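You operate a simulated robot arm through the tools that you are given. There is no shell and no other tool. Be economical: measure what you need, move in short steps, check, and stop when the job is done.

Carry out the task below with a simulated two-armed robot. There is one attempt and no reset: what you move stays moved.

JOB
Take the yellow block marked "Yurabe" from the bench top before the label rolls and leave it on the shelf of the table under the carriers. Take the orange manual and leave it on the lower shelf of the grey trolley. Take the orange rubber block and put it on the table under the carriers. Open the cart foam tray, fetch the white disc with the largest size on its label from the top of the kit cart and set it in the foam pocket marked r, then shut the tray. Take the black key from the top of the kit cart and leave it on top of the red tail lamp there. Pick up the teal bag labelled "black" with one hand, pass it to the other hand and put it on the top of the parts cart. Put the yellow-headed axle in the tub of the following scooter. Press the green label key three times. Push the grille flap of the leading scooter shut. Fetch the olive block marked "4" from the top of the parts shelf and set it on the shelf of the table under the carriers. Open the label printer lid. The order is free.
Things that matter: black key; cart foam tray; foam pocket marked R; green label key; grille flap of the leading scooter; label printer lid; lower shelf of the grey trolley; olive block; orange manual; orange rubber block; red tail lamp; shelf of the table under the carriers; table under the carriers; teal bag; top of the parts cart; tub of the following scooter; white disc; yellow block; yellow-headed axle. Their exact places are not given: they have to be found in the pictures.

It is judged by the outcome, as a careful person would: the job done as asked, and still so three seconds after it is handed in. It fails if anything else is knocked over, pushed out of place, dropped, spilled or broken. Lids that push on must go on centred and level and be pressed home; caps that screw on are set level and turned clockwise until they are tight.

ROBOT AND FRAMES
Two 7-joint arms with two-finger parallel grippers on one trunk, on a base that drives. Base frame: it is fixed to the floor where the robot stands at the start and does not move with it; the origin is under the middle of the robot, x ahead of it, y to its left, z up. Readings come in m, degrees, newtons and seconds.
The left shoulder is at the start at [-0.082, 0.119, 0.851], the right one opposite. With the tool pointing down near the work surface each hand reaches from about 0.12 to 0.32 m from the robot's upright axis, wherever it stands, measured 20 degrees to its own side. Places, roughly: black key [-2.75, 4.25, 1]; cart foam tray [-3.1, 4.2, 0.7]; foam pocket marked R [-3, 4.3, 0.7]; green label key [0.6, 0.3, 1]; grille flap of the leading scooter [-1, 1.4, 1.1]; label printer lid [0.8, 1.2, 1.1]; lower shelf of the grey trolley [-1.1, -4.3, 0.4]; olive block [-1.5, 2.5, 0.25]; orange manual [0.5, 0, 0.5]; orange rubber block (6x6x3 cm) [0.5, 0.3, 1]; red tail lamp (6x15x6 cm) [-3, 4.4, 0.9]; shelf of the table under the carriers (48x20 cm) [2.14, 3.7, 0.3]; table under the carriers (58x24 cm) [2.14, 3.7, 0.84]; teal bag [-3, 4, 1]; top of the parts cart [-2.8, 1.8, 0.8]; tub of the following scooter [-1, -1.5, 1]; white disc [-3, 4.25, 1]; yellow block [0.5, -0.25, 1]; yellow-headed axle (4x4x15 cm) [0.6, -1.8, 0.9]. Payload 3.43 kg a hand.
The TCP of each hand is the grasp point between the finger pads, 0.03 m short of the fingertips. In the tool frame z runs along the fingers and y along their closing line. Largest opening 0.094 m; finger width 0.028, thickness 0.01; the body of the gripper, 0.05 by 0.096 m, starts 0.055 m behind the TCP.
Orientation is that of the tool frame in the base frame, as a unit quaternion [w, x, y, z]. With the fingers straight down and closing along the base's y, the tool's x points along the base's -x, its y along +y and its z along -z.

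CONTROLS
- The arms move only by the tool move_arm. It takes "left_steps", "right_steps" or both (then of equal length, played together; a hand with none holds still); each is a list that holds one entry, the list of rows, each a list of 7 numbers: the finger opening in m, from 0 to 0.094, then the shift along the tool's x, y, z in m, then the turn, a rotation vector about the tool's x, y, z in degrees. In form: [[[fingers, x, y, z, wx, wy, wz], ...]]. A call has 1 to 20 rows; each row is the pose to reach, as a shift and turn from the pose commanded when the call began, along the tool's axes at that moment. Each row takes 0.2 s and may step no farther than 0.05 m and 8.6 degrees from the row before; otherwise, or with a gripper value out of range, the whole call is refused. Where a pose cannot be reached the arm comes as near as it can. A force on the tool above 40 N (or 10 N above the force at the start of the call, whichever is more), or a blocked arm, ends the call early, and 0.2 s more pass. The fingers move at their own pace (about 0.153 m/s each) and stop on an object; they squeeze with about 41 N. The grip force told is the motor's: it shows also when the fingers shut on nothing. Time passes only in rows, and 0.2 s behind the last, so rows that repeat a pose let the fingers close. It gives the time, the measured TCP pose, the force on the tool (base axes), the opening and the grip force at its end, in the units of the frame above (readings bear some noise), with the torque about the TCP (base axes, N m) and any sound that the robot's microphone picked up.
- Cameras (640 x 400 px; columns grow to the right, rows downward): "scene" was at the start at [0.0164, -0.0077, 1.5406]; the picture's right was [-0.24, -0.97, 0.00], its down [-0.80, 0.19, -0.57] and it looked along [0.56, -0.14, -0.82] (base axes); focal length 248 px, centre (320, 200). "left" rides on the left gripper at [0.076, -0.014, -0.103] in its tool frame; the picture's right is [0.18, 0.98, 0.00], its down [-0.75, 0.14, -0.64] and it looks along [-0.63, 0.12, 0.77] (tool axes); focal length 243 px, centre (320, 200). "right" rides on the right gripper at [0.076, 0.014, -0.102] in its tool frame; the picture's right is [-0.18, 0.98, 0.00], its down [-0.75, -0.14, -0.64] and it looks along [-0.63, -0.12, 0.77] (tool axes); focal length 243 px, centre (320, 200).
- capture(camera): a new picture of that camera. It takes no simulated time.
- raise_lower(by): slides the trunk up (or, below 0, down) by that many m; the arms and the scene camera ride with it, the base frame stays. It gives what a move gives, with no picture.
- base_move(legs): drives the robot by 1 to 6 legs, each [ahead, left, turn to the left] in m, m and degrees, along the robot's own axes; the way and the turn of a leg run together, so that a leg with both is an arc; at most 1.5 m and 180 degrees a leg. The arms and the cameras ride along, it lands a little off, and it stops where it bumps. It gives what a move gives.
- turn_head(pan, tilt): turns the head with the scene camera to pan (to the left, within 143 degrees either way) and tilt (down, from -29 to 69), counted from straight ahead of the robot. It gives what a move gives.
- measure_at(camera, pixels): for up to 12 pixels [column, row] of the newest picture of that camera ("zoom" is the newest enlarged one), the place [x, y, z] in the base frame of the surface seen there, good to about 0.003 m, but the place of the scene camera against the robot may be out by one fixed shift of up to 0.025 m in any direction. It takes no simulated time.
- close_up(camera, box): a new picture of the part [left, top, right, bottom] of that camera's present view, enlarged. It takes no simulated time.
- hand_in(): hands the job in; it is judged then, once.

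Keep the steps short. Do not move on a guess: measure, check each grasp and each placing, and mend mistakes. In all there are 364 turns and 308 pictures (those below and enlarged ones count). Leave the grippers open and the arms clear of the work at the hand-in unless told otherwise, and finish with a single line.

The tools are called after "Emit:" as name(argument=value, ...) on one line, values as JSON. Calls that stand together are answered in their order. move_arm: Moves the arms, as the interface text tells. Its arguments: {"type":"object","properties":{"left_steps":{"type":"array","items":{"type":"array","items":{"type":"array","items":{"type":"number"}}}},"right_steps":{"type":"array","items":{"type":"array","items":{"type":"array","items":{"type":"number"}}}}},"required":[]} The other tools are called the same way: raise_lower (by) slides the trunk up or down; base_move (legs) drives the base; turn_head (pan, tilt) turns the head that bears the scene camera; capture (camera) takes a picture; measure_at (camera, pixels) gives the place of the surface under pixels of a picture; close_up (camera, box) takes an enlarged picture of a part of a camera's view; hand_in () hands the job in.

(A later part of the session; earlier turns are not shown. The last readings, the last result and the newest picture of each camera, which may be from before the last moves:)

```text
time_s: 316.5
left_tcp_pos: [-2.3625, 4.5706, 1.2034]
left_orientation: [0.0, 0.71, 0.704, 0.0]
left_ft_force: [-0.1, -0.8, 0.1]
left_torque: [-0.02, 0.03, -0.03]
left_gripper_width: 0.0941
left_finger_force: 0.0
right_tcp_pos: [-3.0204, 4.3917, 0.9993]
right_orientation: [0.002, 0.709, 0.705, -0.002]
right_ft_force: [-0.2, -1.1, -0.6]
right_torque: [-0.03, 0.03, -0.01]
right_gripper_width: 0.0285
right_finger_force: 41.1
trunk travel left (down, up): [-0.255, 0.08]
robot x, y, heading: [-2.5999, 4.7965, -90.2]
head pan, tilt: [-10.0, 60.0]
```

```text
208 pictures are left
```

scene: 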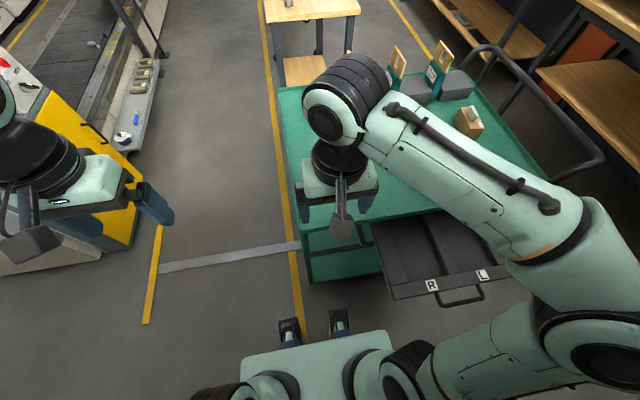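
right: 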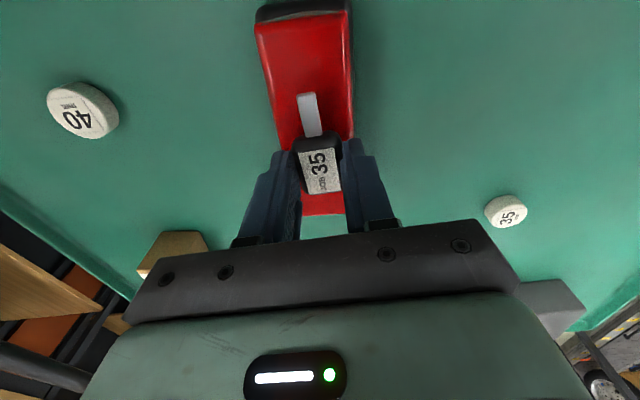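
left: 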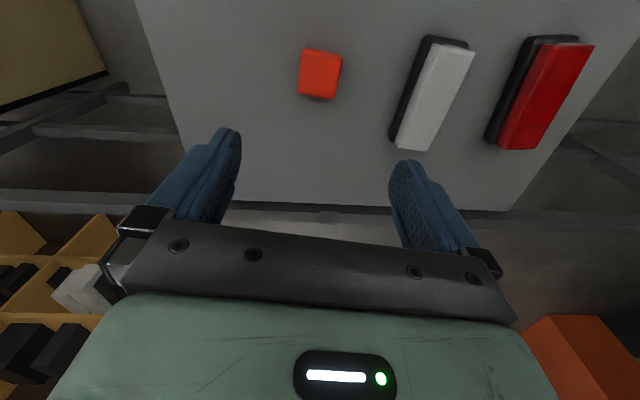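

Well over the lamp. I nudge 1 cm toward its middle, lower 8 mm, open gently and rise.

Emit:
move_arm(right_steps=[[[0.015, 0.01, 0, 0, 0, 0, 0], [0.015, 0.01, 0, 0.005, 0, 0, 0], [0.015, 0.01, 0, 0.0085, 0, 0, 0], [0.045, 0.01, 0, 0.0085, 0, 0, 0], [0.06, 0.01, 0, 0.0085, 0, 0, 0], [0.06, 0.01, 0, 0.0085, 0, 0, 0], [0.06, 0.01, 0, -0.02, 0, 0, 0], [0.06, 0.01, 0, -0.06, 0, 0, 0], [0.06, 0.01, 0, -0.1, 0, 0, 0]]])

Emit:
capture(camera="right")

```text
time_s: 318.5
left_tcp_pos: [-2.3624, 4.5697, 1.2035]
left_orientation: [0.0, 0.71, 0.704, 0.0]
left_ft_force: [0.6, 0.3, -0.2]
left_torque: [0.02, 0.01, 0.0]
left_gripper_width: 0.0941
left_finger_force: 0.0
right_tcp_pos: [-3.0182, 4.4011, 1.1003]
right_orientation: [0.0, 0.708, 0.706, -0.001]
right_ft_force: [-0.6, -0.3, 0.2]
right_torque: [0.01, 0.03, 0.0]
right_gripper_width: 0.0599
right_finger_force: 0.0
trunk travel left (down, up): [-0.255, 0.08]
robot x, y, heading: [-2.6019, 4.7954, -90.5]
head pan, tilt: [-10.0, 60.0]
```

```text
207 pictures are left
```

right: 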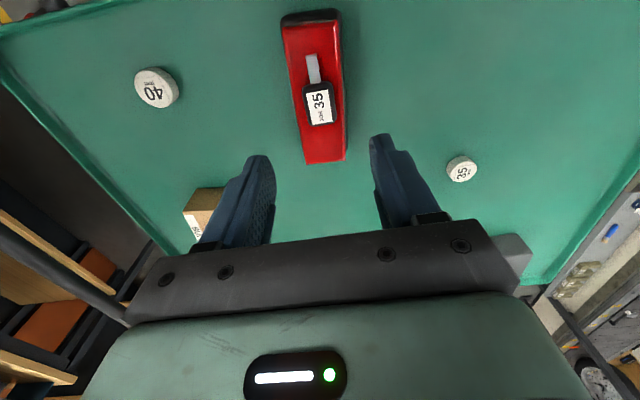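

The key rests on the lamp. Now to shut the tray: I retract the hand and move the base back north of the tray.

Emit:
move_arm(right_steps=[[[0.04, 0.045, 0, -0.01, 0, 0, 0], [0.02, 0.09, 0, -0.03, 0, 0, 0], [0.0, 0.135, 0.01, -0.05, 0, 0, 0], [0.0, 0.18, 0.02, -0.06, 0, 0, 0], [0.0, 0.2, 0.06, -0.06, 0, 0, 0], [0.0, 0.2, 0.1, -0.06, 0, 0, 0], [0.0, 0.2, 0.14, -0.06, 0, 0, 0], [0.0, 0.2, 0.18, -0.06, 0, 0, 0], [0.0, 0.2, 0.22, -0.06, 0, 0, 0]]])

Emit:
base_move(legs=[[-0.27, 0, 0], [0, -0.35, 0]])

```text
refused: row 3 steps farther than a row can; nothing moved
```

```text
time_s: 323.6
left_tcp_pos: [-2.7096, 4.8443, 1.2043]
left_orientation: [-0.001, 0.711, 0.703, -0.001]
left_ft_force: [0.4, -0.4, -0.2]
left_torque: [0.01, 0.01, 0.0]
left_gripper_width: 0.0943
left_finger_force: 0.1
right_tcp_pos: [-3.366, 4.6773, 1.1004]
right_orientation: [0.002, 0.709, 0.705, -0.002]
right_ft_force: [0.8, -0.3, -0.2]
right_torque: [0.01, -0.01, -0.01]
right_gripper_width: 0.06
right_finger_force: 0.0
trunk travel left (down, up): [-0.255, 0.08]
robot x, y, heading: [-2.9475, 5.0711, -90.7]
head pan, tilt: [-10.0, 60.0]
```

The arm move was refused but the base moved safely. I now bring the closed right hand to the front of the tray handle at (-3.065, 4.84, 0.70).

Emit:
move_arm(right_steps=[[[0.04, 0.0204, 0.0376, 0, 0, 0, 0], [0.02, 0.0408, 0.0752, 0, 0, 0, 0], [0.0, 0.0612, 0.1128, 0, 0, 0, 0], [0.0, 0.0816, 0.1504, 0, 0, 0, 0], [0.0, 0.102, 0.188, 0, 0, 0, 0], [0.0, 0.1224, 0.2256, 0, 0, 0, 0], [0.0, 0.1428, 0.2632, 0, 0, 0, 0], [0.0, 0.163, 0.301, 0, 0, 0, 0], [0.0, 0.163, 0.301, 0.045, 0, 0, 0], [0.0, 0.163, 0.301, 0.09, 0, 0, 0], [0.0, 0.163, 0.301, 0.135, 0, 0, 0], [0.0, 0.163, 0.301, 0.18, 0, 0, 0], [0.0, 0.163, 0.301, 0.225, 0, 0, 0], [0.0, 0.163, 0.301, 0.27, 0, 0, 0], [0.0, 0.163, 0.301, 0.315, 0, 0, 0], [0.0, 0.163, 0.301, 0.36, 0, 0, 0], [0.0, 0.163, 0.301, 0.395, 0, 0, 0]]])

Emit:
capture(camera="right")

Emit:
capture(camera="scene")

```text
time_s: 327.2
left_tcp_pos: [-2.7088, 4.8439, 1.2049]
left_orientation: [-0.001, 0.711, 0.703, -0.001]
left_ft_force: [0.5, 0.2, 0.7]
left_torque: [0.0, -0.01, -0.02]
left_gripper_width: 0.094
left_finger_force: 0.1
right_tcp_pos: [-3.0632, 4.8339, 0.7043]
right_orientation: [0.001, 0.709, 0.705, -0.002]
right_ft_force: [-0.3, 0.1, 0.0]
right_torque: [0.02, 0.06, 0.01]
right_gripper_width: 0.0002
right_finger_force: 32.6
trunk travel left (down, up): [-0.255, 0.08]
robot x, y, heading: [-2.9489, 5.0698, -90.2]
head pan, tilt: [-10.0, 60.0]
```

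```text
206 pictures are left
```

right: 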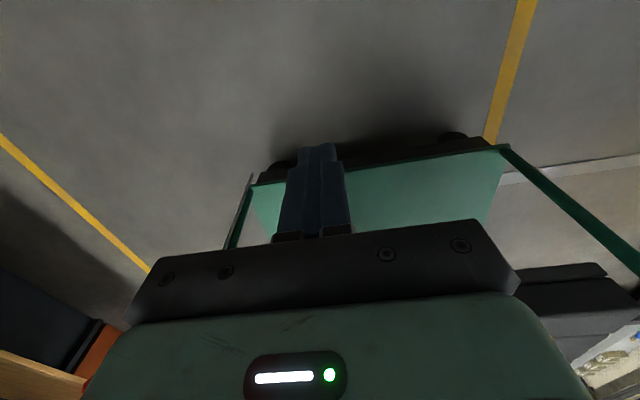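

```text
205 pictures are left
```

scene: 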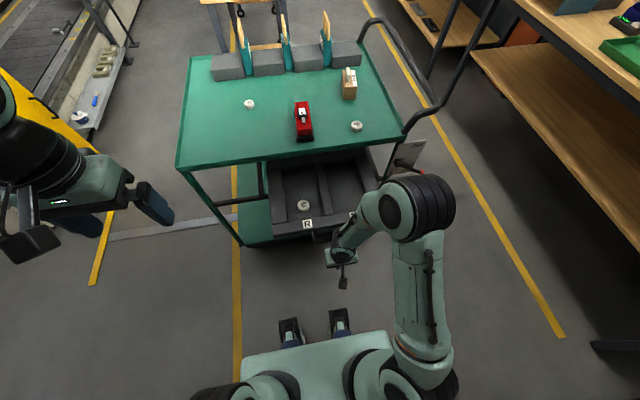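

I push the handle −y by 0.25 m in small steps, watching the force.

Emit:
move_arm(right_steps=[[[0.0, -0.03, 0, 0, 0, 0, 0], [0.0, -0.06, 0, 0, 0, 0, 0], [0.0, -0.09, 0, 0, 0, 0, 0], [0.0, -0.12, 0, 0, 0, 0, 0], [0.0, -0.15, 0, 0, 0, 0, 0], [0.0, -0.18, 0, 0, 0, 0, 0], [0.0, -0.21, 0, 0, 0, 0, 0], [0.0, -0.225, 0, 0, 0, 0, 0], [0.0, -0.24, 0, 0, 0, 0, 0], [0.0, -0.25, 0, 0, 0, 0, 0], [0.0, -0.26, 0, 0, 0, 0, 0]]])

Emit:
capture(camera="scene")

```text
time_s: 329.6
left_tcp_pos: [-2.7088, 4.8442, 1.2037]
left_orientation: [-0.001, 0.711, 0.703, -0.001]
left_ft_force: [-0.8, 0.3, -0.1]
left_torque: [0.01, 0.02, 0.01]
left_gripper_width: 0.0939
left_finger_force: 0.0
right_tcp_pos: [-3.0664, 4.5756, 0.7055]
right_orientation: [0.003, 0.709, 0.705, -0.002]
right_ft_force: [-0.1, 0.9, 0.3]
right_torque: [0.03, -0.01, 0.04]
right_gripper_width: 0.0001
right_finger_force: 32.8
trunk travel left (down, up): [-0.255, 0.08]
robot x, y, heading: [-2.9476, 5.0697, -90.6]
head pan, tilt: [-10.0, 60.0]
```

```text
204 pictures are left
```

scene: 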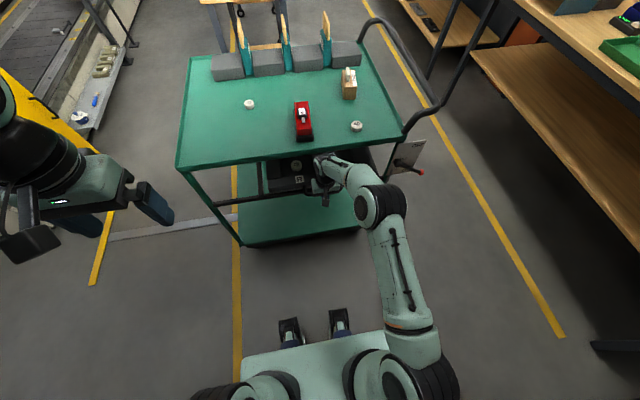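

Nearly shut. I push up to 15 mm more until force rises, then back off.

Emit:
move_arm(right_steps=[[[0.0, -0.004, 0, 0, 0, 0, 0], [0.0, -0.008, 0, 0, 0, 0, 0], [0.0, -0.012, 0, 0, 0, 0, 0], [0.0, -0.016, 0, 0, 0, 0, 0]]])

Emit:
move_arm(right_steps=[[[0.0, 0.03, 0, 0, 0, 0, 0], [0.0, 0.08, 0, 0, 0, 0, 0], [0.0, 0.13, 0, 0, 0, 0, 0], [0.0, 0.18, 0, 0, 0, 0, 0], [0.0, 0.23, 0, 0, 0, 0, 0]]])

Emit:
capture(camera="scene")

Emit:
close_up(camera="scene", box=[170, 0, 440, 220])

```text
time_s: 330.4
left_tcp_pos: [-2.7088, 4.8456, 1.2048]
left_orientation: [0.0, 0.711, 0.703, 0.0]
left_ft_force: [-0.9, -0.1, 0.3]
left_torque: [0.02, 0.01, 0.01]
left_gripper_width: 0.0939
left_finger_force: 0.1
right_tcp_pos: [-3.0658, 4.574, 0.7057]
right_orientation: [-0.008, 0.709, 0.705, 0.006]
right_ft_force: [-0.5, 17.8, 9.1]
right_torque: [-0.17, 0.0, 0.07]
right_gripper_width: 0.0
right_finger_force: 33.0
trunk travel left (down, up): [-0.255, 0.08]
robot x, y, heading: [-2.9486, 5.0699, -90.5]
head pan, tilt: [-10.0, 60.0]
stopped in row 3 (right hand): the force on the tool passed its limit at 45 N (the readings are from after the stop); the commanded pose is now the measured one
```

```text
time_s: 331.6
left_tcp_pos: [-2.7089, 4.8455, 1.204]
left_orientation: [0.0, 0.711, 0.703, 0.0]
left_ft_force: [-0.2, 0.4, -0.5]
left_torque: [0.01, 0.0, 0.01]
left_gripper_width: 0.094
left_finger_force: 0.0
right_tcp_pos: [-3.0641, 4.8015, 0.7086]
right_orientation: [-0.004, 0.709, 0.706, 0.002]
right_ft_force: [0.1, -0.2, 0.5]
right_torque: [-0.02, -0.01, 0.01]
right_gripper_width: 0.0
right_finger_force: 32.7
trunk travel left (down, up): [-0.255, 0.08]
robot x, y, heading: [-2.9501, 5.0736, -90.7]
head pan, tilt: [-10.0, 60.0]
```

```text
203 pictures are left
```

scene: 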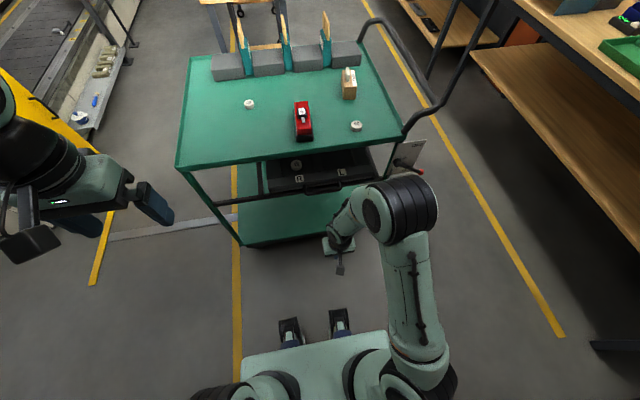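

```text
1.82 times, centred on (305, 110) of scene
```

zoom: 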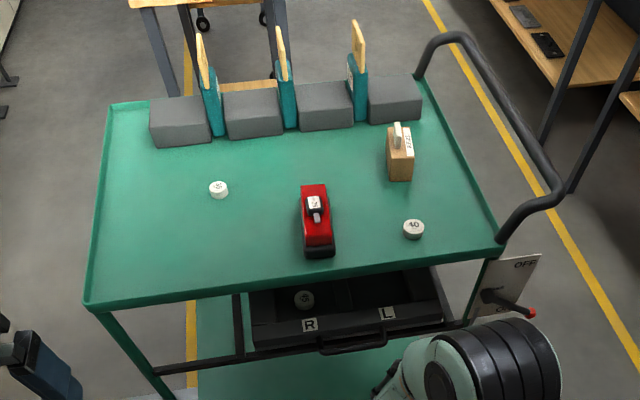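

I measure the tray label and handle to confirm it is fully shut (R label was y≈4.486–4.497 when shut).

Emit:
measure_at(camera="zoom", pixels=[[310, 325], [388, 313], [345, 350], [400, 270], [120, 306]])

```text
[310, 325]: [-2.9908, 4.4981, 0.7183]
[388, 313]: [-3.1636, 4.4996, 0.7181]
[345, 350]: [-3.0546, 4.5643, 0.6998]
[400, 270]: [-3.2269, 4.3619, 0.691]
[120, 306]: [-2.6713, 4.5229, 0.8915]
```

The tray is shut. I raise the right hand and drive round the east side of the cart to see the bags.

Emit:
move_arm(right_steps=[[[0.02, 0, 0, -0.05, 0, 0, 0], [0.04, 0, 0, -0.1, 0, 0, 0], [0.06, 0, 0, -0.15, 0, 0, 0], [0.08, 0, 0, -0.2, 0, 0, 0], [0.09, 0, 0, -0.25, 0, 0, 0], [0.09, 0, 0, -0.3, 0, 0, 0], [0.09, 0, 0, -0.35, 0, 0, 0], [0.09, 0, 0, -0.4, 0, 0, 0], [0.09, 0, 0, -0.45, 0, 0, 0]]])

Emit:
base_move(legs=[[0, 0.9, 0.5], [0.7, 0, 0]])

Emit:
turn_head(pan=-50, tilt=35)

Emit:
capture(camera="scene")

Emit:
turn_head(pan=15, tilt=35)

Emit:
capture(camera="scene")

```text
time_s: 333.6
left_tcp_pos: [-2.7086, 4.8442, 1.2055]
left_orientation: [0.0, 0.711, 0.703, -0.001]
left_ft_force: [-0.3, -0.2, -0.5]
left_torque: [-0.02, 0.02, 0.01]
left_gripper_width: 0.0939
left_finger_force: 0.1
right_tcp_pos: [-3.0658, 4.7965, 1.1565]
right_orientation: [-0.005, 0.709, 0.706, 0.004]
right_ft_force: [-0.3, 0.7, -0.4]
right_torque: [0.01, -0.03, -0.02]
right_gripper_width: 0.09
right_finger_force: 0.1
trunk travel left (down, up): [-0.255, 0.08]
robot x, y, heading: [-2.9436, 5.0757, -90.6]
head pan, tilt: [-10.0, 60.0]
```

```text
time_s: 345.2
left_tcp_pos: [-1.8106, 4.1473, 1.2036]
left_orientation: [-0.001, 0.708, 0.706, 0.0]
left_ft_force: [-0.6, 0.0, 0.7]
left_torque: [-0.01, 0.0, 0.01]
left_gripper_width: 0.0939
left_finger_force: 0.1
right_tcp_pos: [-2.1653, 4.0962, 1.1559]
right_orientation: [-0.005, 0.706, 0.708, 0.004]
right_ft_force: [-0.6, -0.3, -0.1]
right_torque: [0.01, 0.01, 0.0]
right_gripper_width: 0.0899
right_finger_force: 0.2
trunk travel left (down, up): [-0.255, 0.08]
robot x, y, heading: [-2.049, 4.371, -90.1]
head pan, tilt: [-10.0, 60.0]
```

```text
time_s: 346.3
left_tcp_pos: [-1.8094, 4.1477, 1.2047]
left_orientation: [-0.001, 0.709, 0.706, -0.001]
left_ft_force: [0.0, -0.1, -0.4]
left_torque: [0.06, 0.0, 0.0]
left_gripper_width: 0.0939
left_finger_force: 0.0
right_tcp_pos: [-2.1653, 4.096, 1.1571]
right_orientation: [-0.005, 0.706, 0.709, 0.004]
right_ft_force: [-0.2, -0.2, -0.2]
right_torque: [-0.01, 0.0, 0.03]
right_gripper_width: 0.0902
right_finger_force: 0.0
trunk travel left (down, up): [-0.255, 0.08]
robot x, y, heading: [-2.048, 4.3693, -90.1]
head pan, tilt: [-50.0, 35.0]
```

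```text
201 pictures are left
```

scene: 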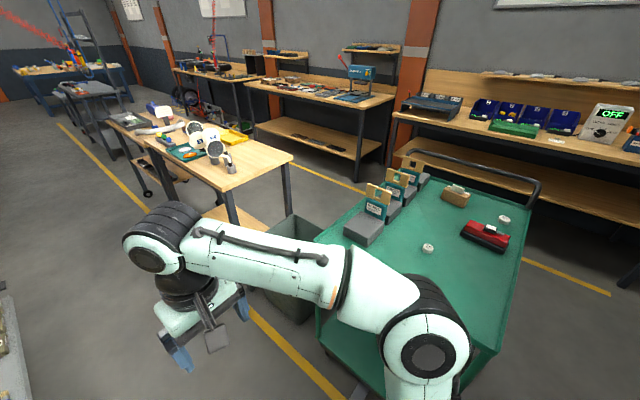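

```text
time_s: 347.6
left_tcp_pos: [-1.8097, 4.1482, 1.2039]
left_orientation: [-0.001, 0.708, 0.706, 0.0]
left_ft_force: [0.0, 0.3, -0.3]
left_torque: [0.01, -0.03, -0.03]
left_gripper_width: 0.0941
left_finger_force: 0.1
right_tcp_pos: [-2.165, 4.0957, 1.1572]
right_orientation: [-0.005, 0.706, 0.708, 0.004]
right_ft_force: [-0.2, 0.0, 0.2]
right_torque: [-0.02, 0.02, -0.01]
right_gripper_width: 0.0901
right_finger_force: 0.0
trunk travel left (down, up): [-0.255, 0.08]
robot x, y, heading: [-2.0502, 4.3748, -90.2]
head pan, tilt: [15.0, 35.0]
```

```text
200 pictures are left
```

scene: 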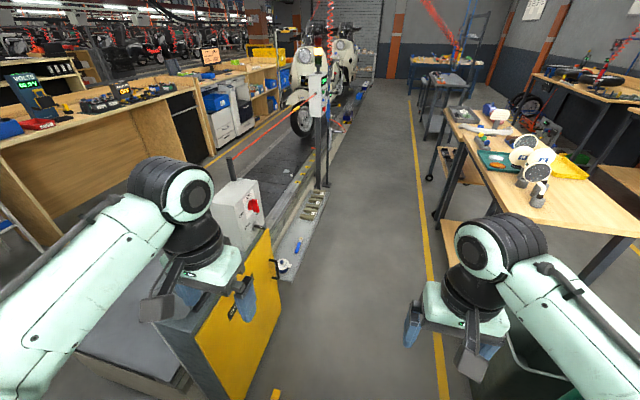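

The bag labels face east. I zoom in on the olive blocks now, then on the bags.

Emit:
close_up(camera="scene", box=[260, 170, 360, 290])

Emit:
measure_at(camera="scene", pixels=[[316, 196], [312, 205], [308, 214], [300, 245], [283, 265], [320, 220], [330, 185], [435, 200], [440, 330], [235, 200], [545, 200], [235, 330]])

Emit:
turn_head(pan=-50, tilt=35)

Emit:
close_up(camera="scene", box=[330, 140, 530, 270])

```text
3.33 times, centred on (310, 230) of scene
```

zoom: 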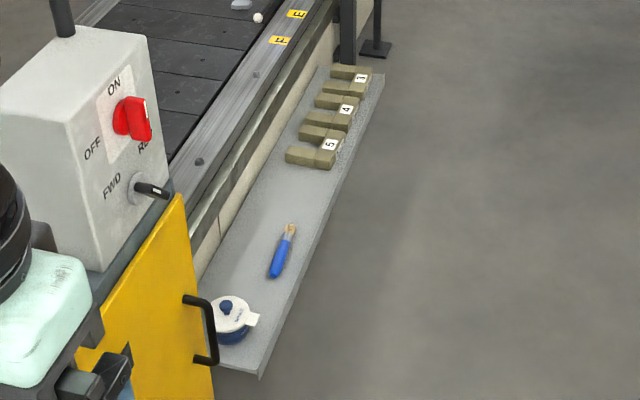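

```text
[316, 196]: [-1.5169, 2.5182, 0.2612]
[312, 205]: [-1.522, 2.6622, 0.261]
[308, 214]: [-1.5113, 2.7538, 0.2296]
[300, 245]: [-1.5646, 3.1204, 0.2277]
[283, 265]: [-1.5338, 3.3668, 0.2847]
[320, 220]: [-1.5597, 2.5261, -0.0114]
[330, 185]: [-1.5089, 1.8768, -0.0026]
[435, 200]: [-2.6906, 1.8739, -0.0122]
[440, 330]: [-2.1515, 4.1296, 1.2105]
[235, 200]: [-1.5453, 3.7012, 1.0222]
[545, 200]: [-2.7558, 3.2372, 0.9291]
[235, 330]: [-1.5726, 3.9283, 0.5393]
```

```text
time_s: 349.0
left_tcp_pos: [-1.8095, 4.1476, 1.2042]
left_orientation: [0.0, 0.708, 0.706, 0.0]
left_ft_force: [-0.2, -0.4, 0.6]
left_torque: [-0.02, 0.02, 0.0]
left_gripper_width: 0.0941
left_finger_force: 0.0
right_tcp_pos: [-2.1647, 4.0955, 1.156]
right_orientation: [-0.005, 0.706, 0.708, 0.003]
right_ft_force: [-0.6, 0.1, 0.2]
right_torque: [0.0, -0.02, 0.01]
right_gripper_width: 0.0901
right_finger_force: 0.2
trunk travel left (down, up): [-0.255, 0.08]
robot x, y, heading: [-2.0489, 4.3726, -90.3]
head pan, tilt: [-50.0, 35.0]
```

```text
3.08 times, centred on (430, 205) of scene
```

zoom: 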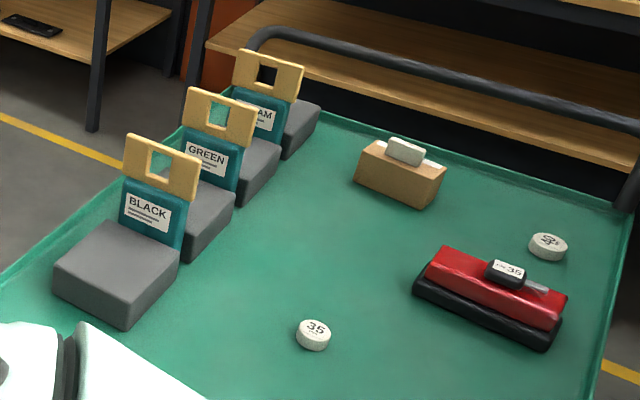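

"BLACK" is the eastern bag. I turn to face west and approach the cart's east side.

Emit:
base_move(legs=[[0, 0, -90], [0.2, 0.1, 0]])

Emit:
turn_head(pan=10, tilt=45)

Emit:
capture(camera="scene")

Emit:
capture(camera="left")

```text
time_s: 354.6
left_tcp_pos: [-2.4797, 4.0399, 1.2034]
left_orientation: [-0.001, 1.0, -0.011, 0.001]
left_ft_force: [0.5, -0.8, -0.2]
left_torque: [0.02, -0.01, 0.01]
left_gripper_width: 0.094
left_finger_force: 0.1
right_tcp_pos: [-2.5246, 4.3966, 1.1566]
right_orientation: [0.0, 1.0, -0.007, 0.007]
right_ft_force: [-1.2, 0.4, 0.2]
right_torque: [0.0, 0.02, -0.02]
right_gripper_width: 0.0901
right_finger_force: 0.1
trunk travel left (down, up): [-0.255, 0.08]
robot x, y, heading: [-2.2507, 4.2744, 179.0]
head pan, tilt: [-50.0, 35.0]
```

```text
time_s: 355.9
left_tcp_pos: [-2.4788, 4.0405, 1.2044]
left_orientation: [0.0, 1.0, -0.01, 0.0]
left_ft_force: [-0.6, 0.1, -0.3]
left_torque: [0.0, 0.03, 0.03]
left_gripper_width: 0.0941
left_finger_force: 0.0
right_tcp_pos: [-2.5234, 4.3969, 1.1562]
right_orientation: [0.0, 1.0, -0.008, 0.007]
right_ft_force: [1.0, -0.7, 0.2]
right_torque: [-0.01, 0.02, 0.02]
right_gripper_width: 0.09
right_finger_force: 0.0
trunk travel left (down, up): [-0.255, 0.08]
robot x, y, heading: [-2.2541, 4.2748, 178.8]
head pan, tilt: [10.0, 45.0]
```

```text
197 pictures are left
```

scene: 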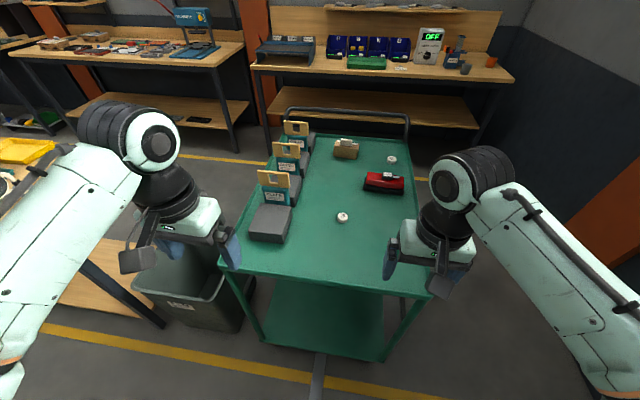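

```text
196 pictures are left
```

left: 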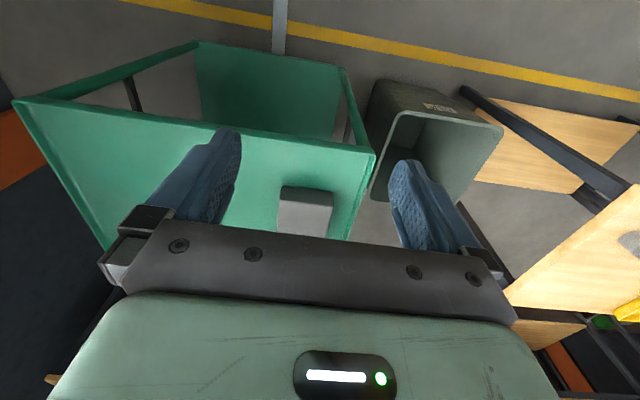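

Emit:
close_up(camera="scene", box=[225, 105, 345, 265])

Emit:
measure_at(camera="scene", pixels=[[262, 172], [288, 175], [260, 184], [289, 190], [274, 182], [275, 198], [264, 200], [288, 203], [270, 222], [230, 268], [345, 218], [302, 150]])

```text
2.50 times, centred on (285, 185) of scene
```

zoom: 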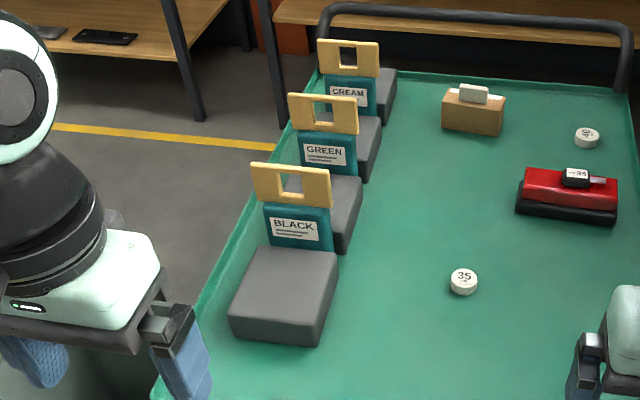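

```text
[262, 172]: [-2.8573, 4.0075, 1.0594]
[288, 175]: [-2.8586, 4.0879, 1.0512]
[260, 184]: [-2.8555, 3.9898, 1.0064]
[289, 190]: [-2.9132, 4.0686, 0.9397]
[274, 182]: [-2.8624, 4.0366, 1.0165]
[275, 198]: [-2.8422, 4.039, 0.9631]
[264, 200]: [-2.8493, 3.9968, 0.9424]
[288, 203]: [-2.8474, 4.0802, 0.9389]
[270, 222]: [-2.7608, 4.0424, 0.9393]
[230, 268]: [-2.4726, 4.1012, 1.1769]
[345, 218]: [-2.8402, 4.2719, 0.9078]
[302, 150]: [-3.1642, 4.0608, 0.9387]
```

BLACK bag: header z≈1.0–1.07, about 9 cm wide in y, body below it. I move closer and turn the left hand 90° so it closes along x.

Emit:
base_move(legs=[[0.11, 0, 1]])

Emit:
move_arm(left_steps=[[[0.06, -0.02, 0, 0, 0, 0, 8], [0.06, -0.04, 0, 0, 0, 0, 16], [0.06, -0.06, 0, 0, 0, 0, 24], [0.06, -0.08, 0, 0, 0, 0, 32], [0.06, -0.1, 0, 0, 0, 0, 40], [0.06, -0.12, 0, 0, 0, 0, 48], [0.06, -0.14, 0, 0, 0, 0, 56], [0.06, -0.14, 0, 0, 0, 0, 64], [0.06, -0.14, 0, 0, 0, 0, 72], [0.06, -0.14, 0, 0, 0, 0, 80], [0.06, -0.14, 0, 0, 0, 0, 88], [0.06, -0.14, 0, 0, 0, 0, 90]]])

Emit:
capture(camera="left")

Emit:
capture(camera="scene")

```text
time_s: 357.1
left_tcp_pos: [-2.5848, 4.0381, 1.2049]
left_orientation: [-0.001, 1.0, -0.001, 0.0]
left_ft_force: [-0.1, 0.0, -0.2]
left_torque: [-0.02, -0.05, 0.0]
left_gripper_width: 0.0941
left_finger_force: 0.1
right_tcp_pos: [-2.6356, 4.3931, 1.156]
right_orientation: [-0.001, 1.0, 0.002, 0.006]
right_ft_force: [-0.1, -0.2, 0.1]
right_torque: [0.0, -0.01, -0.04]
right_gripper_width: 0.0903
right_finger_force: 0.1
trunk travel left (down, up): [-0.255, 0.08]
robot x, y, heading: [-2.3576, 4.2829, 180.1]
head pan, tilt: [10.0, 45.0]
```

```text
time_s: 359.7
left_tcp_pos: [-2.7053, 4.0367, 1.2103]
left_orientation: [-0.002, -0.704, 0.71, 0.001]
left_ft_force: [0.5, 0.1, -0.5]
left_torque: [0.01, 0.0, 0.0]
left_gripper_width: 0.0599
left_finger_force: 0.1
left hand out of reach, approached as far as the arm can: row 7, 8, 9, 10, 11, 12
right_tcp_pos: [-2.6336, 4.3912, 1.1567]
right_orientation: [-0.001, 1.0, 0.002, 0.005]
right_ft_force: [0.3, 0.0, 0.1]
right_torque: [-0.01, -0.01, -0.01]
right_gripper_width: 0.09
right_finger_force: 0.1
trunk travel left (down, up): [-0.255, 0.08]
robot x, y, heading: [-2.3604, 4.2807, 179.6]
head pan, tilt: [10.0, 45.0]
```

```text
194 pictures are left
```

left: 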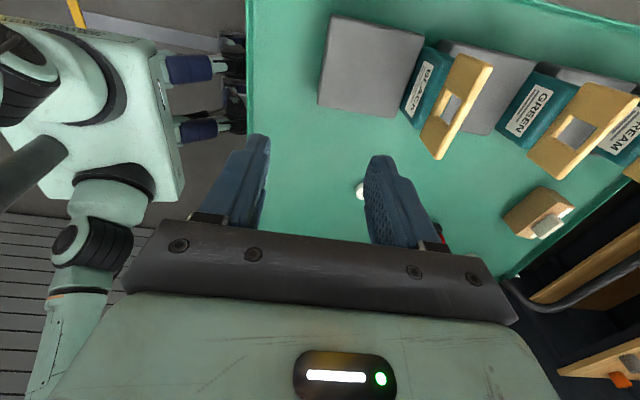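

```text
193 pictures are left
```

scene: 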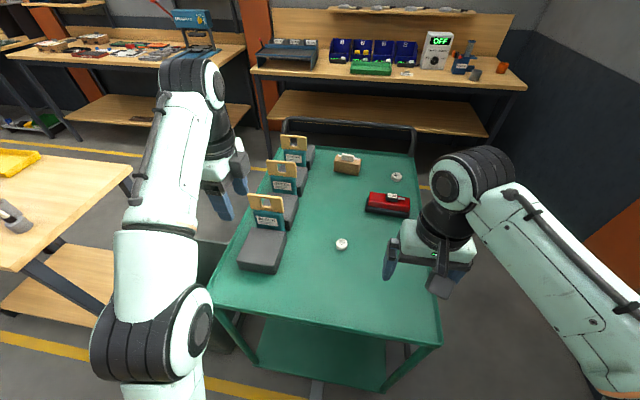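

The left hand camera sees the BLACK bag. I measure it.

Emit:
measure_at(camera="left", pixels=[[462, 62], [488, 68], [425, 140], [440, 155], [450, 105], [475, 85], [430, 130], [445, 70], [410, 110], [420, 85], [370, 70], [395, 110]])

Emit:
close_up(camera="left", box=[380, 40, 520, 170])

```text
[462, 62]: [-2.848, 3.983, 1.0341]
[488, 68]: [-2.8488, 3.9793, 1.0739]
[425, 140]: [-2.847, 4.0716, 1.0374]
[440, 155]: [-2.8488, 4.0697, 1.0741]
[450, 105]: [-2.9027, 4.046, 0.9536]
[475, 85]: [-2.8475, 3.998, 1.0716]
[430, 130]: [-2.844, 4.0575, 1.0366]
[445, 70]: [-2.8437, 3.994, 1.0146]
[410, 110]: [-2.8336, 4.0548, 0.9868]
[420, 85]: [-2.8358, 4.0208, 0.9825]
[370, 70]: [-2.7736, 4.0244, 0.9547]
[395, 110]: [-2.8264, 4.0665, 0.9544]
```

```text
3.08 times, centred on (450, 105) of left
```

zoom: 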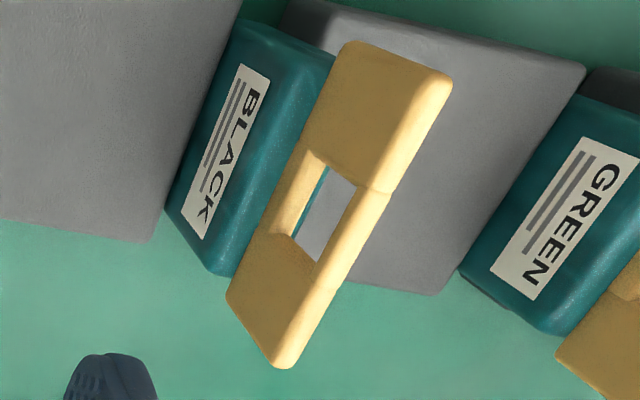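

Bag body top is z 1.015 and 3 cm thick, header to 1.076. I raise the trunk 8 cm and nudge the base forward to gain reach.

Emit:
raise_lower(by=0.08)

Emit:
base_move(legs=[[0.05, 0, 0]])

Emit:
move_arm(left_steps=[[[0.07, 0.005, 0.02, 0.04, 0, 0, 0], [0.07, 0.01, 0.04, 0.08, 0, 0, 0], [0.07, 0.011, 0.06, 0.12, 0, 0, 0], [0.07, 0.011, 0.08, 0.15, 0, 0, 0], [0.07, 0.011, 0.1, 0.16, 0, 0, 0]]])

Emit:
capture(camera="left")

```text
time_s: 360.8
left_tcp_pos: [-2.7051, 4.0361, 1.2907]
left_orientation: [0.0, -0.706, 0.708, 0.001]
left_ft_force: [-0.3, -0.9, -0.2]
left_torque: [0.01, 0.03, 0.02]
left_gripper_width: 0.0598
left_finger_force: 0.1
right_tcp_pos: [-2.6344, 4.3925, 1.236]
right_orientation: [-0.001, 1.0, 0.001, 0.006]
right_ft_force: [-0.2, 0.6, 0.3]
right_torque: [-0.02, 0.01, 0.03]
right_gripper_width: 0.0898
right_finger_force: 0.1
trunk travel left (down, up): [-0.335, 0.0]
robot x, y, heading: [-2.3619, 4.2776, 179.9]
head pan, tilt: [10.0, 45.0]
```

```text
time_s: 361.8
left_tcp_pos: [-2.755, 4.0353, 1.2901]
left_orientation: [0.001, -0.706, 0.708, 0.0]
left_ft_force: [0.9, -0.6, -0.6]
left_torque: [-0.02, 0.0, -0.03]
left_gripper_width: 0.0604
left_finger_force: 0.0
right_tcp_pos: [-2.6825, 4.3931, 1.2369]
right_orientation: [-0.001, 1.0, 0.002, 0.005]
right_ft_force: [1.6, -0.2, -0.3]
right_torque: [0.03, 0.01, -0.02]
right_gripper_width: 0.0901
right_finger_force: 0.1
trunk travel left (down, up): [-0.335, 0.0]
robot x, y, heading: [-2.411, 4.2761, 179.8]
head pan, tilt: [10.0, 45.0]
```

```text
time_s: 363.0
left_tcp_pos: [-2.8578, 4.0247, 1.1299]
left_orientation: [0.0, -0.706, 0.708, 0.0]
left_ft_force: [0.5, 0.3, 0.5]
left_torque: [0.0, 0.0, 0.04]
left_gripper_width: 0.0697
left_finger_force: 0.0
right_tcp_pos: [-2.6843, 4.3932, 1.2367]
right_orientation: [0.0, 1.0, 0.002, 0.005]
right_ft_force: [-0.2, 0.5, -0.4]
right_torque: [0.0, -0.02, 0.0]
right_gripper_width: 0.0901
right_finger_force: 0.1
trunk travel left (down, up): [-0.335, 0.0]
robot x, y, heading: [-2.4103, 4.2754, 179.9]
head pan, tilt: [10.0, 45.0]
```

```text
191 pictures are left
```

left: 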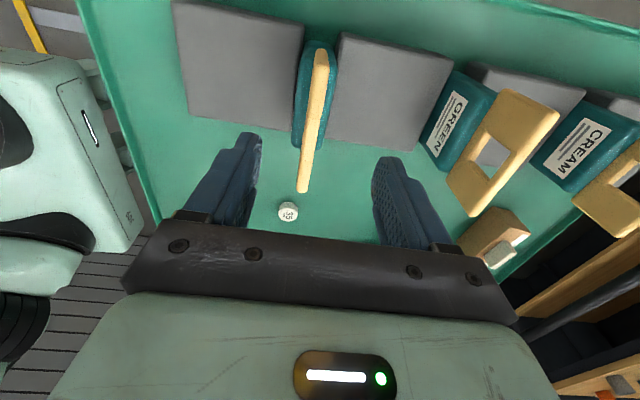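

Above the bag now. I measure the header and body centre.

Emit:
measure_at(camera="left", pixels=[[320, 55], [313, 120], [303, 188], [302, 100], [326, 110], [309, 60], [335, 60]])

```text
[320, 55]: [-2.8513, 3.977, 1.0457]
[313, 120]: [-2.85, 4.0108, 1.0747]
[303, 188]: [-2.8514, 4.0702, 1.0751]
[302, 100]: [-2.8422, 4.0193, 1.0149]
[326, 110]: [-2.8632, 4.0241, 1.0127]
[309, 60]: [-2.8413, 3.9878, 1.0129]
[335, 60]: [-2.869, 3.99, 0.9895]
```

Bag centre is x −2.851. I shift 7 mm, lower to z 1.024, grip and lift clear of the foam.

Emit:
move_arm(left_steps=[[[0.07, 0, -0.007, 0.03, 0, 0, 0], [0.07, 0, -0.007, 0.07, 0, 0, 0], [0.07, 0, -0.007, 0.105, 0, 0, 0], [0.01, 0, -0.007, 0.105, 0, 0, 0], [0.01, 0, -0.007, 0.105, 0, 0, 0], [0.01, 0, -0.007, 0.105, 0, 0, 0], [0.01, 0, -0.007, 0.07, 0, 0, 0], [0.01, 0, -0.007, 0.03, 0, 0, 0], [0.01, 0, -0.007, -0.01, 0, 0, 0]]])

Emit:
capture(camera="left")

Emit:
capture(camera="scene")

```text
time_s: 365.0
left_tcp_pos: [-2.85, 4.0257, 1.142]
left_orientation: [0.0, -0.706, 0.708, 0.002]
left_ft_force: [0.1, -0.2, -0.4]
left_torque: [-0.01, 0.01, 0.01]
left_gripper_width: 0.0099
left_finger_force: 0.0
right_tcp_pos: [-2.6833, 4.3931, 1.236]
right_orientation: [-0.001, 1.0, 0.002, 0.005]
right_ft_force: [0.1, 0.3, 0.3]
right_torque: [0.01, -0.02, -0.01]
right_gripper_width: 0.0899
right_finger_force: 0.1
trunk travel left (down, up): [-0.335, 0.0]
robot x, y, heading: [-2.4092, 4.2795, 179.7]
head pan, tilt: [10.0, 45.0]
```

```text
190 pictures are left
```

left: 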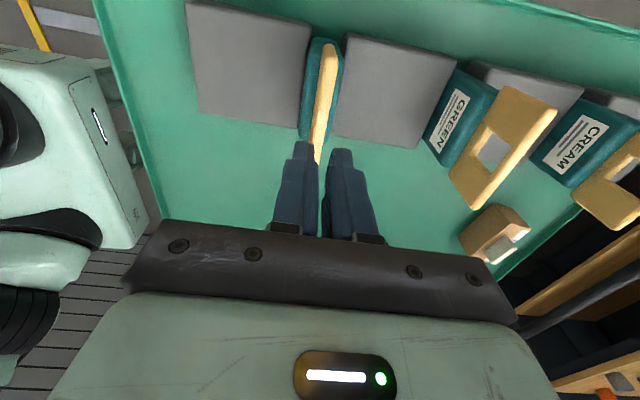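

```text
189 pictures are left
```

scene: 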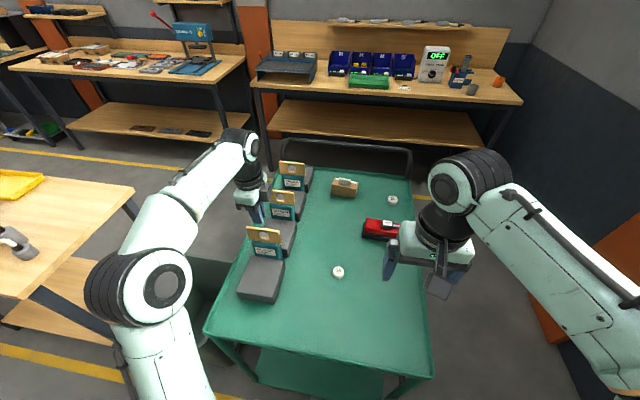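

The grip command of 10 mm was too wide for the thin header; the bag stayed in place. I repeat with full closing.

Emit:
move_arm(left_steps=[[[0.06, 0, 0, 0.0, 0, 0, 0], [0.07, 0, 0, 0.0, 0, 0, 0], [0.07, 0, 0, 0.04, 0, 0, 0], [0.07, 0, 0, 0.08, 0, 0, 0], [0.07, 0, 0, 0.118, 0, 0, 0], [0.0, 0, 0, 0.118, 0, 0, 0], [0.0, 0, 0, 0.118, 0, 0, 0], [0.0, 0, 0, 0.118, 0, 0, 0], [0.0, 0, 0, 0.118, 0, 0, 0]]])

Emit:
capture(camera="left")

```text
time_s: 367.0
left_tcp_pos: [-2.8502, 4.0237, 1.0233]
left_orientation: [0.0, -0.706, 0.708, 0.001]
left_ft_force: [-0.4, -0.5, 2.3]
left_torque: [0.12, 0.03, 0.05]
left_gripper_width: 0.03
left_finger_force: 40.9
right_tcp_pos: [-2.6841, 4.3936, 1.2362]
right_orientation: [0.0, 1.0, 0.002, 0.005]
right_ft_force: [-0.5, -0.4, 0.3]
right_torque: [-0.02, -0.02, -0.03]
right_gripper_width: 0.0902
right_finger_force: 0.0
trunk travel left (down, up): [-0.335, 0.0]
robot x, y, heading: [-2.4082, 4.2775, 179.7]
head pan, tilt: [10.0, 45.0]
```

```text
188 pictures are left
```

left: 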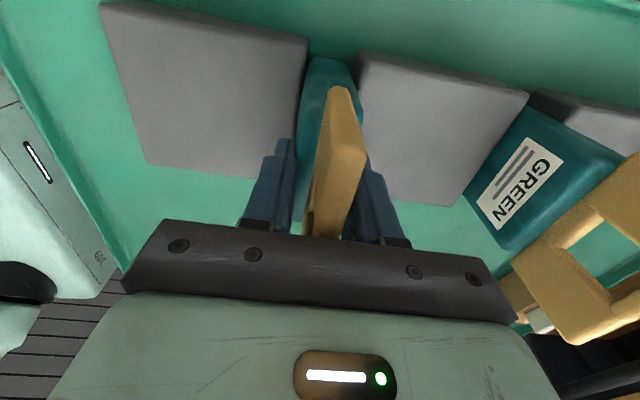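

It holds the 30 mm body. I lift slowly this time.

Emit:
move_arm(left_steps=[[[0.0, 0, 0, -0.004, 0, 0, 0], [0.0, 0, 0, -0.008, 0, 0, 0], [0.0, 0, 0, -0.012, 0, 0, 0], [0.0, 0, 0, -0.018, 0, 0, 0], [0.0, 0, 0, -0.026, 0, 0, 0], [0.0, 0, 0, -0.036, 0, 0, 0], [0.0, 0, 0, -0.048, 0, 0, 0], [0.0, 0, 0, -0.06, 0, 0, 0]]])

Emit:
capture(camera="left")

```text
time_s: 368.8
left_tcp_pos: [-2.8496, 4.0243, 1.082]
left_orientation: [0.001, -0.706, 0.708, 0.0]
left_ft_force: [0.4, 0.8, -2.0]
left_torque: [0.03, -0.01, 0.0]
left_gripper_width: 0.007
left_finger_force: 40.6
right_tcp_pos: [-2.6841, 4.393, 1.2374]
right_orientation: [-0.001, 1.0, 0.002, 0.005]
right_ft_force: [0.9, -0.3, 0.9]
right_torque: [0.01, -0.03, 0.03]
right_gripper_width: 0.0899
right_finger_force: 0.0
trunk travel left (down, up): [-0.335, 0.0]
robot x, y, heading: [-2.4089, 4.277, 180.0]
head pan, tilt: [10.0, 45.0]
```

```text
187 pictures are left
```

left: 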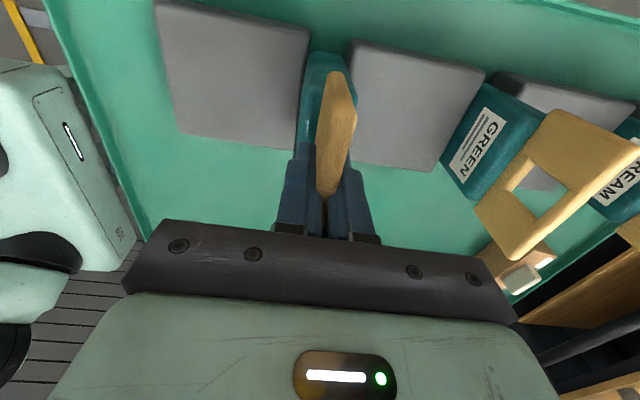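

The fingers slid off the body top but now clamp the 7 mm header, with 2 N load. I check whether the bag rose.

Emit:
measure_at(camera="left", pixels=[[335, 80], [343, 120], [345, 160], [310, 100], [312, 70]])

```text
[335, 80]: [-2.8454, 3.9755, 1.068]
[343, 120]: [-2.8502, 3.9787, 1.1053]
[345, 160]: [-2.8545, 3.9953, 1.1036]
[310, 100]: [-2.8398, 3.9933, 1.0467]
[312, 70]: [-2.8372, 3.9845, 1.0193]
```

The bag has risen 3 cm and is held by the header. I continue lifting slowly.

Emit:
move_arm(left_steps=[[[0.0, 0, 0, -0.012, 0, 0, 0], [0.0, 0, 0, -0.024, 0, 0, 0], [0.0, 0, 0, -0.036, 0, 0, 0], [0.0, 0, 0, -0.048, 0, 0, 0], [0.0, 0, 0, -0.06, 0, 0, 0], [0.0, 0, 0, -0.072, 0, 0, 0], [0.0, 0, -0.01, -0.084, 0, 0, 0], [0.0, 0, -0.02, -0.096, 0, 0, 0], [0.0, 0, -0.03, -0.11, 0, 0, 0], [0.0, 0, -0.04, -0.12, 0, 0, 0]]])

Emit:
capture(camera="left")

Emit:
capture(camera="scene")

```text
time_s: 371.0
left_tcp_pos: [-2.81, 4.026, 1.2023]
left_orientation: [0.0, -0.706, 0.708, 0.0]
left_ft_force: [0.0, -0.4, -2.3]
left_torque: [-0.02, -0.01, -0.01]
left_gripper_width: 0.0068
left_finger_force: 40.7
right_tcp_pos: [-2.6836, 4.3933, 1.2357]
right_orientation: [-0.001, 1.0, 0.001, 0.006]
right_ft_force: [0.2, 1.0, 0.1]
right_torque: [-0.01, -0.03, 0.02]
right_gripper_width: 0.0899
right_finger_force: 0.1
trunk travel left (down, up): [-0.335, 0.0]
robot x, y, heading: [-2.4133, 4.2778, 179.8]
head pan, tilt: [10.0, 45.0]
```

```text
186 pictures are left
```

left: 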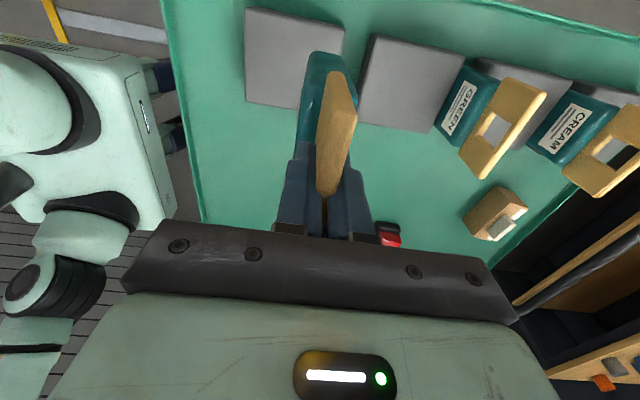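

```text
185 pictures are left
```

scene: 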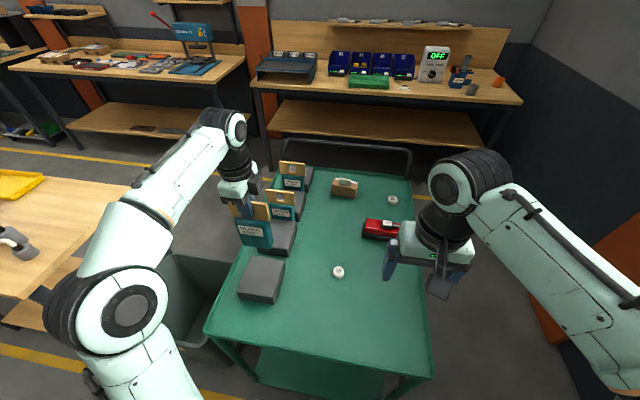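

The bag hangs free. I back the base off the cart, then ready the right hand: roll −90°, tilt it to point left.

Emit:
base_move(legs=[[-0.28, 0, 0]])

Emit:
move_arm(right_steps=[[[0.06, 0, 0, 0, 0, 0, -8], [0.06, 0, 0, 0, 0, 0, -16], [0.06, 0, 0, 0, 0, 0, -24], [0.06, 0, 0, 0, 0, 0, -32], [0.06, 0, 0, 0, 0, 0, -40], [0.06, 0, 0, 0, 0, 0, -48], [0.06, 0, 0, 0, 0, 0, -56], [0.06, 0, 0, 0, 0, 0, -64], [0.06, 0, 0, 0, 0, 0, -72], [0.06, 0, 0, 0, 0, 0, -80], [0.06, 0, 0, 0, 0, 0, -88], [0.06, 0, 0, 0, 0, 0, -90]]])

Emit:
move_arm(right_steps=[[[0.06, 0, 0, 0, 0, -8, 0], [0.06, 0, 0, 0, 0, -16, 0], [0.06, 0, 0, 0, 0, -24, 0], [0.06, 0, 0, 0, 0, -32, 0], [0.06, 0, 0, 0, 0, -40, 0], [0.06, 0, 0, 0, 0, -48, 0], [0.06, 0, 0, 0, 0, -55, 0]]])

Emit:
capture(camera="right")

Emit:
capture(camera="scene")

```text
time_s: 372.9
left_tcp_pos: [-2.5328, 4.0261, 1.202]
left_orientation: [0.001, -0.705, 0.709, 0.001]
left_ft_force: [0.0, -0.3, -1.7]
left_torque: [0.03, 0.01, 0.02]
left_gripper_width: 0.0071
left_finger_force: 40.8
right_tcp_pos: [-2.4064, 4.3921, 1.2377]
right_orientation: [-0.001, 1.0, 0.001, 0.005]
right_ft_force: [0.2, -0.3, -0.2]
right_torque: [-0.03, -0.01, 0.0]
right_gripper_width: 0.0901
right_finger_force: 0.0
trunk travel left (down, up): [-0.335, 0.0]
robot x, y, heading: [-2.1301, 4.2793, 179.8]
head pan, tilt: [10.0, 45.0]
```

```text
time_s: 375.5
left_tcp_pos: [-2.531, 4.0249, 1.2027]
left_orientation: [0.001, -0.705, 0.709, 0.001]
left_ft_force: [0.6, -1.0, -2.3]
left_torque: [-0.03, 0.01, 0.02]
left_gripper_width: 0.0071
left_finger_force: 41.0
right_tcp_pos: [-2.4057, 4.393, 1.2361]
right_orientation: [0.004, 0.705, 0.709, 0.005]
right_ft_force: [-0.9, -0.6, 0.3]
right_torque: [0.02, -0.03, 0.01]
right_gripper_width: 0.0602
right_finger_force: 0.1
trunk travel left (down, up): [-0.335, 0.0]
robot x, y, heading: [-2.1287, 4.2752, 180.0]
head pan, tilt: [10.0, 45.0]
```

```text
time_s: 377.1
left_tcp_pos: [-2.5316, 4.0261, 1.2025]
left_orientation: [0.0, -0.705, 0.709, 0.001]
left_ft_force: [-0.9, 0.1, -2.0]
left_torque: [-0.01, 0.03, -0.04]
left_gripper_width: 0.0068
left_finger_force: 41.3
right_tcp_pos: [-2.4077, 4.3917, 1.2371]
right_orientation: [0.33, 0.629, 0.625, -0.323]
right_ft_force: [-0.1, 0.3, 0.1]
right_torque: [-0.01, -0.03, 0.01]
right_gripper_width: 0.0602
right_finger_force: 0.0
trunk travel left (down, up): [-0.335, 0.0]
robot x, y, heading: [-2.1312, 4.2734, 179.9]
head pan, tilt: [10.0, 45.0]
```

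```text
184 pictures are left
```

right: 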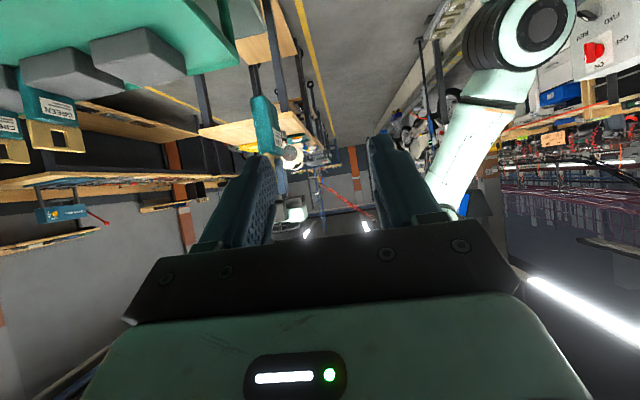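

```text
183 pictures are left
```

scene: 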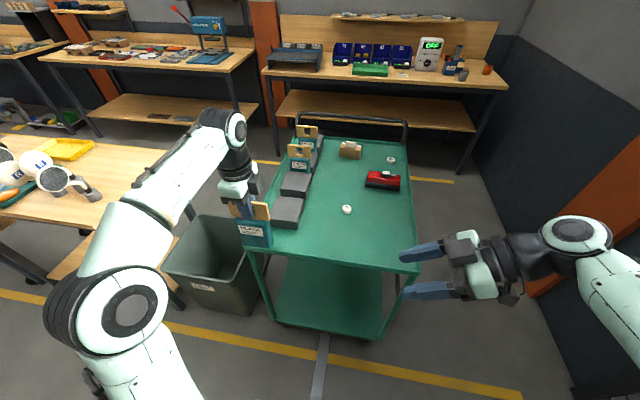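

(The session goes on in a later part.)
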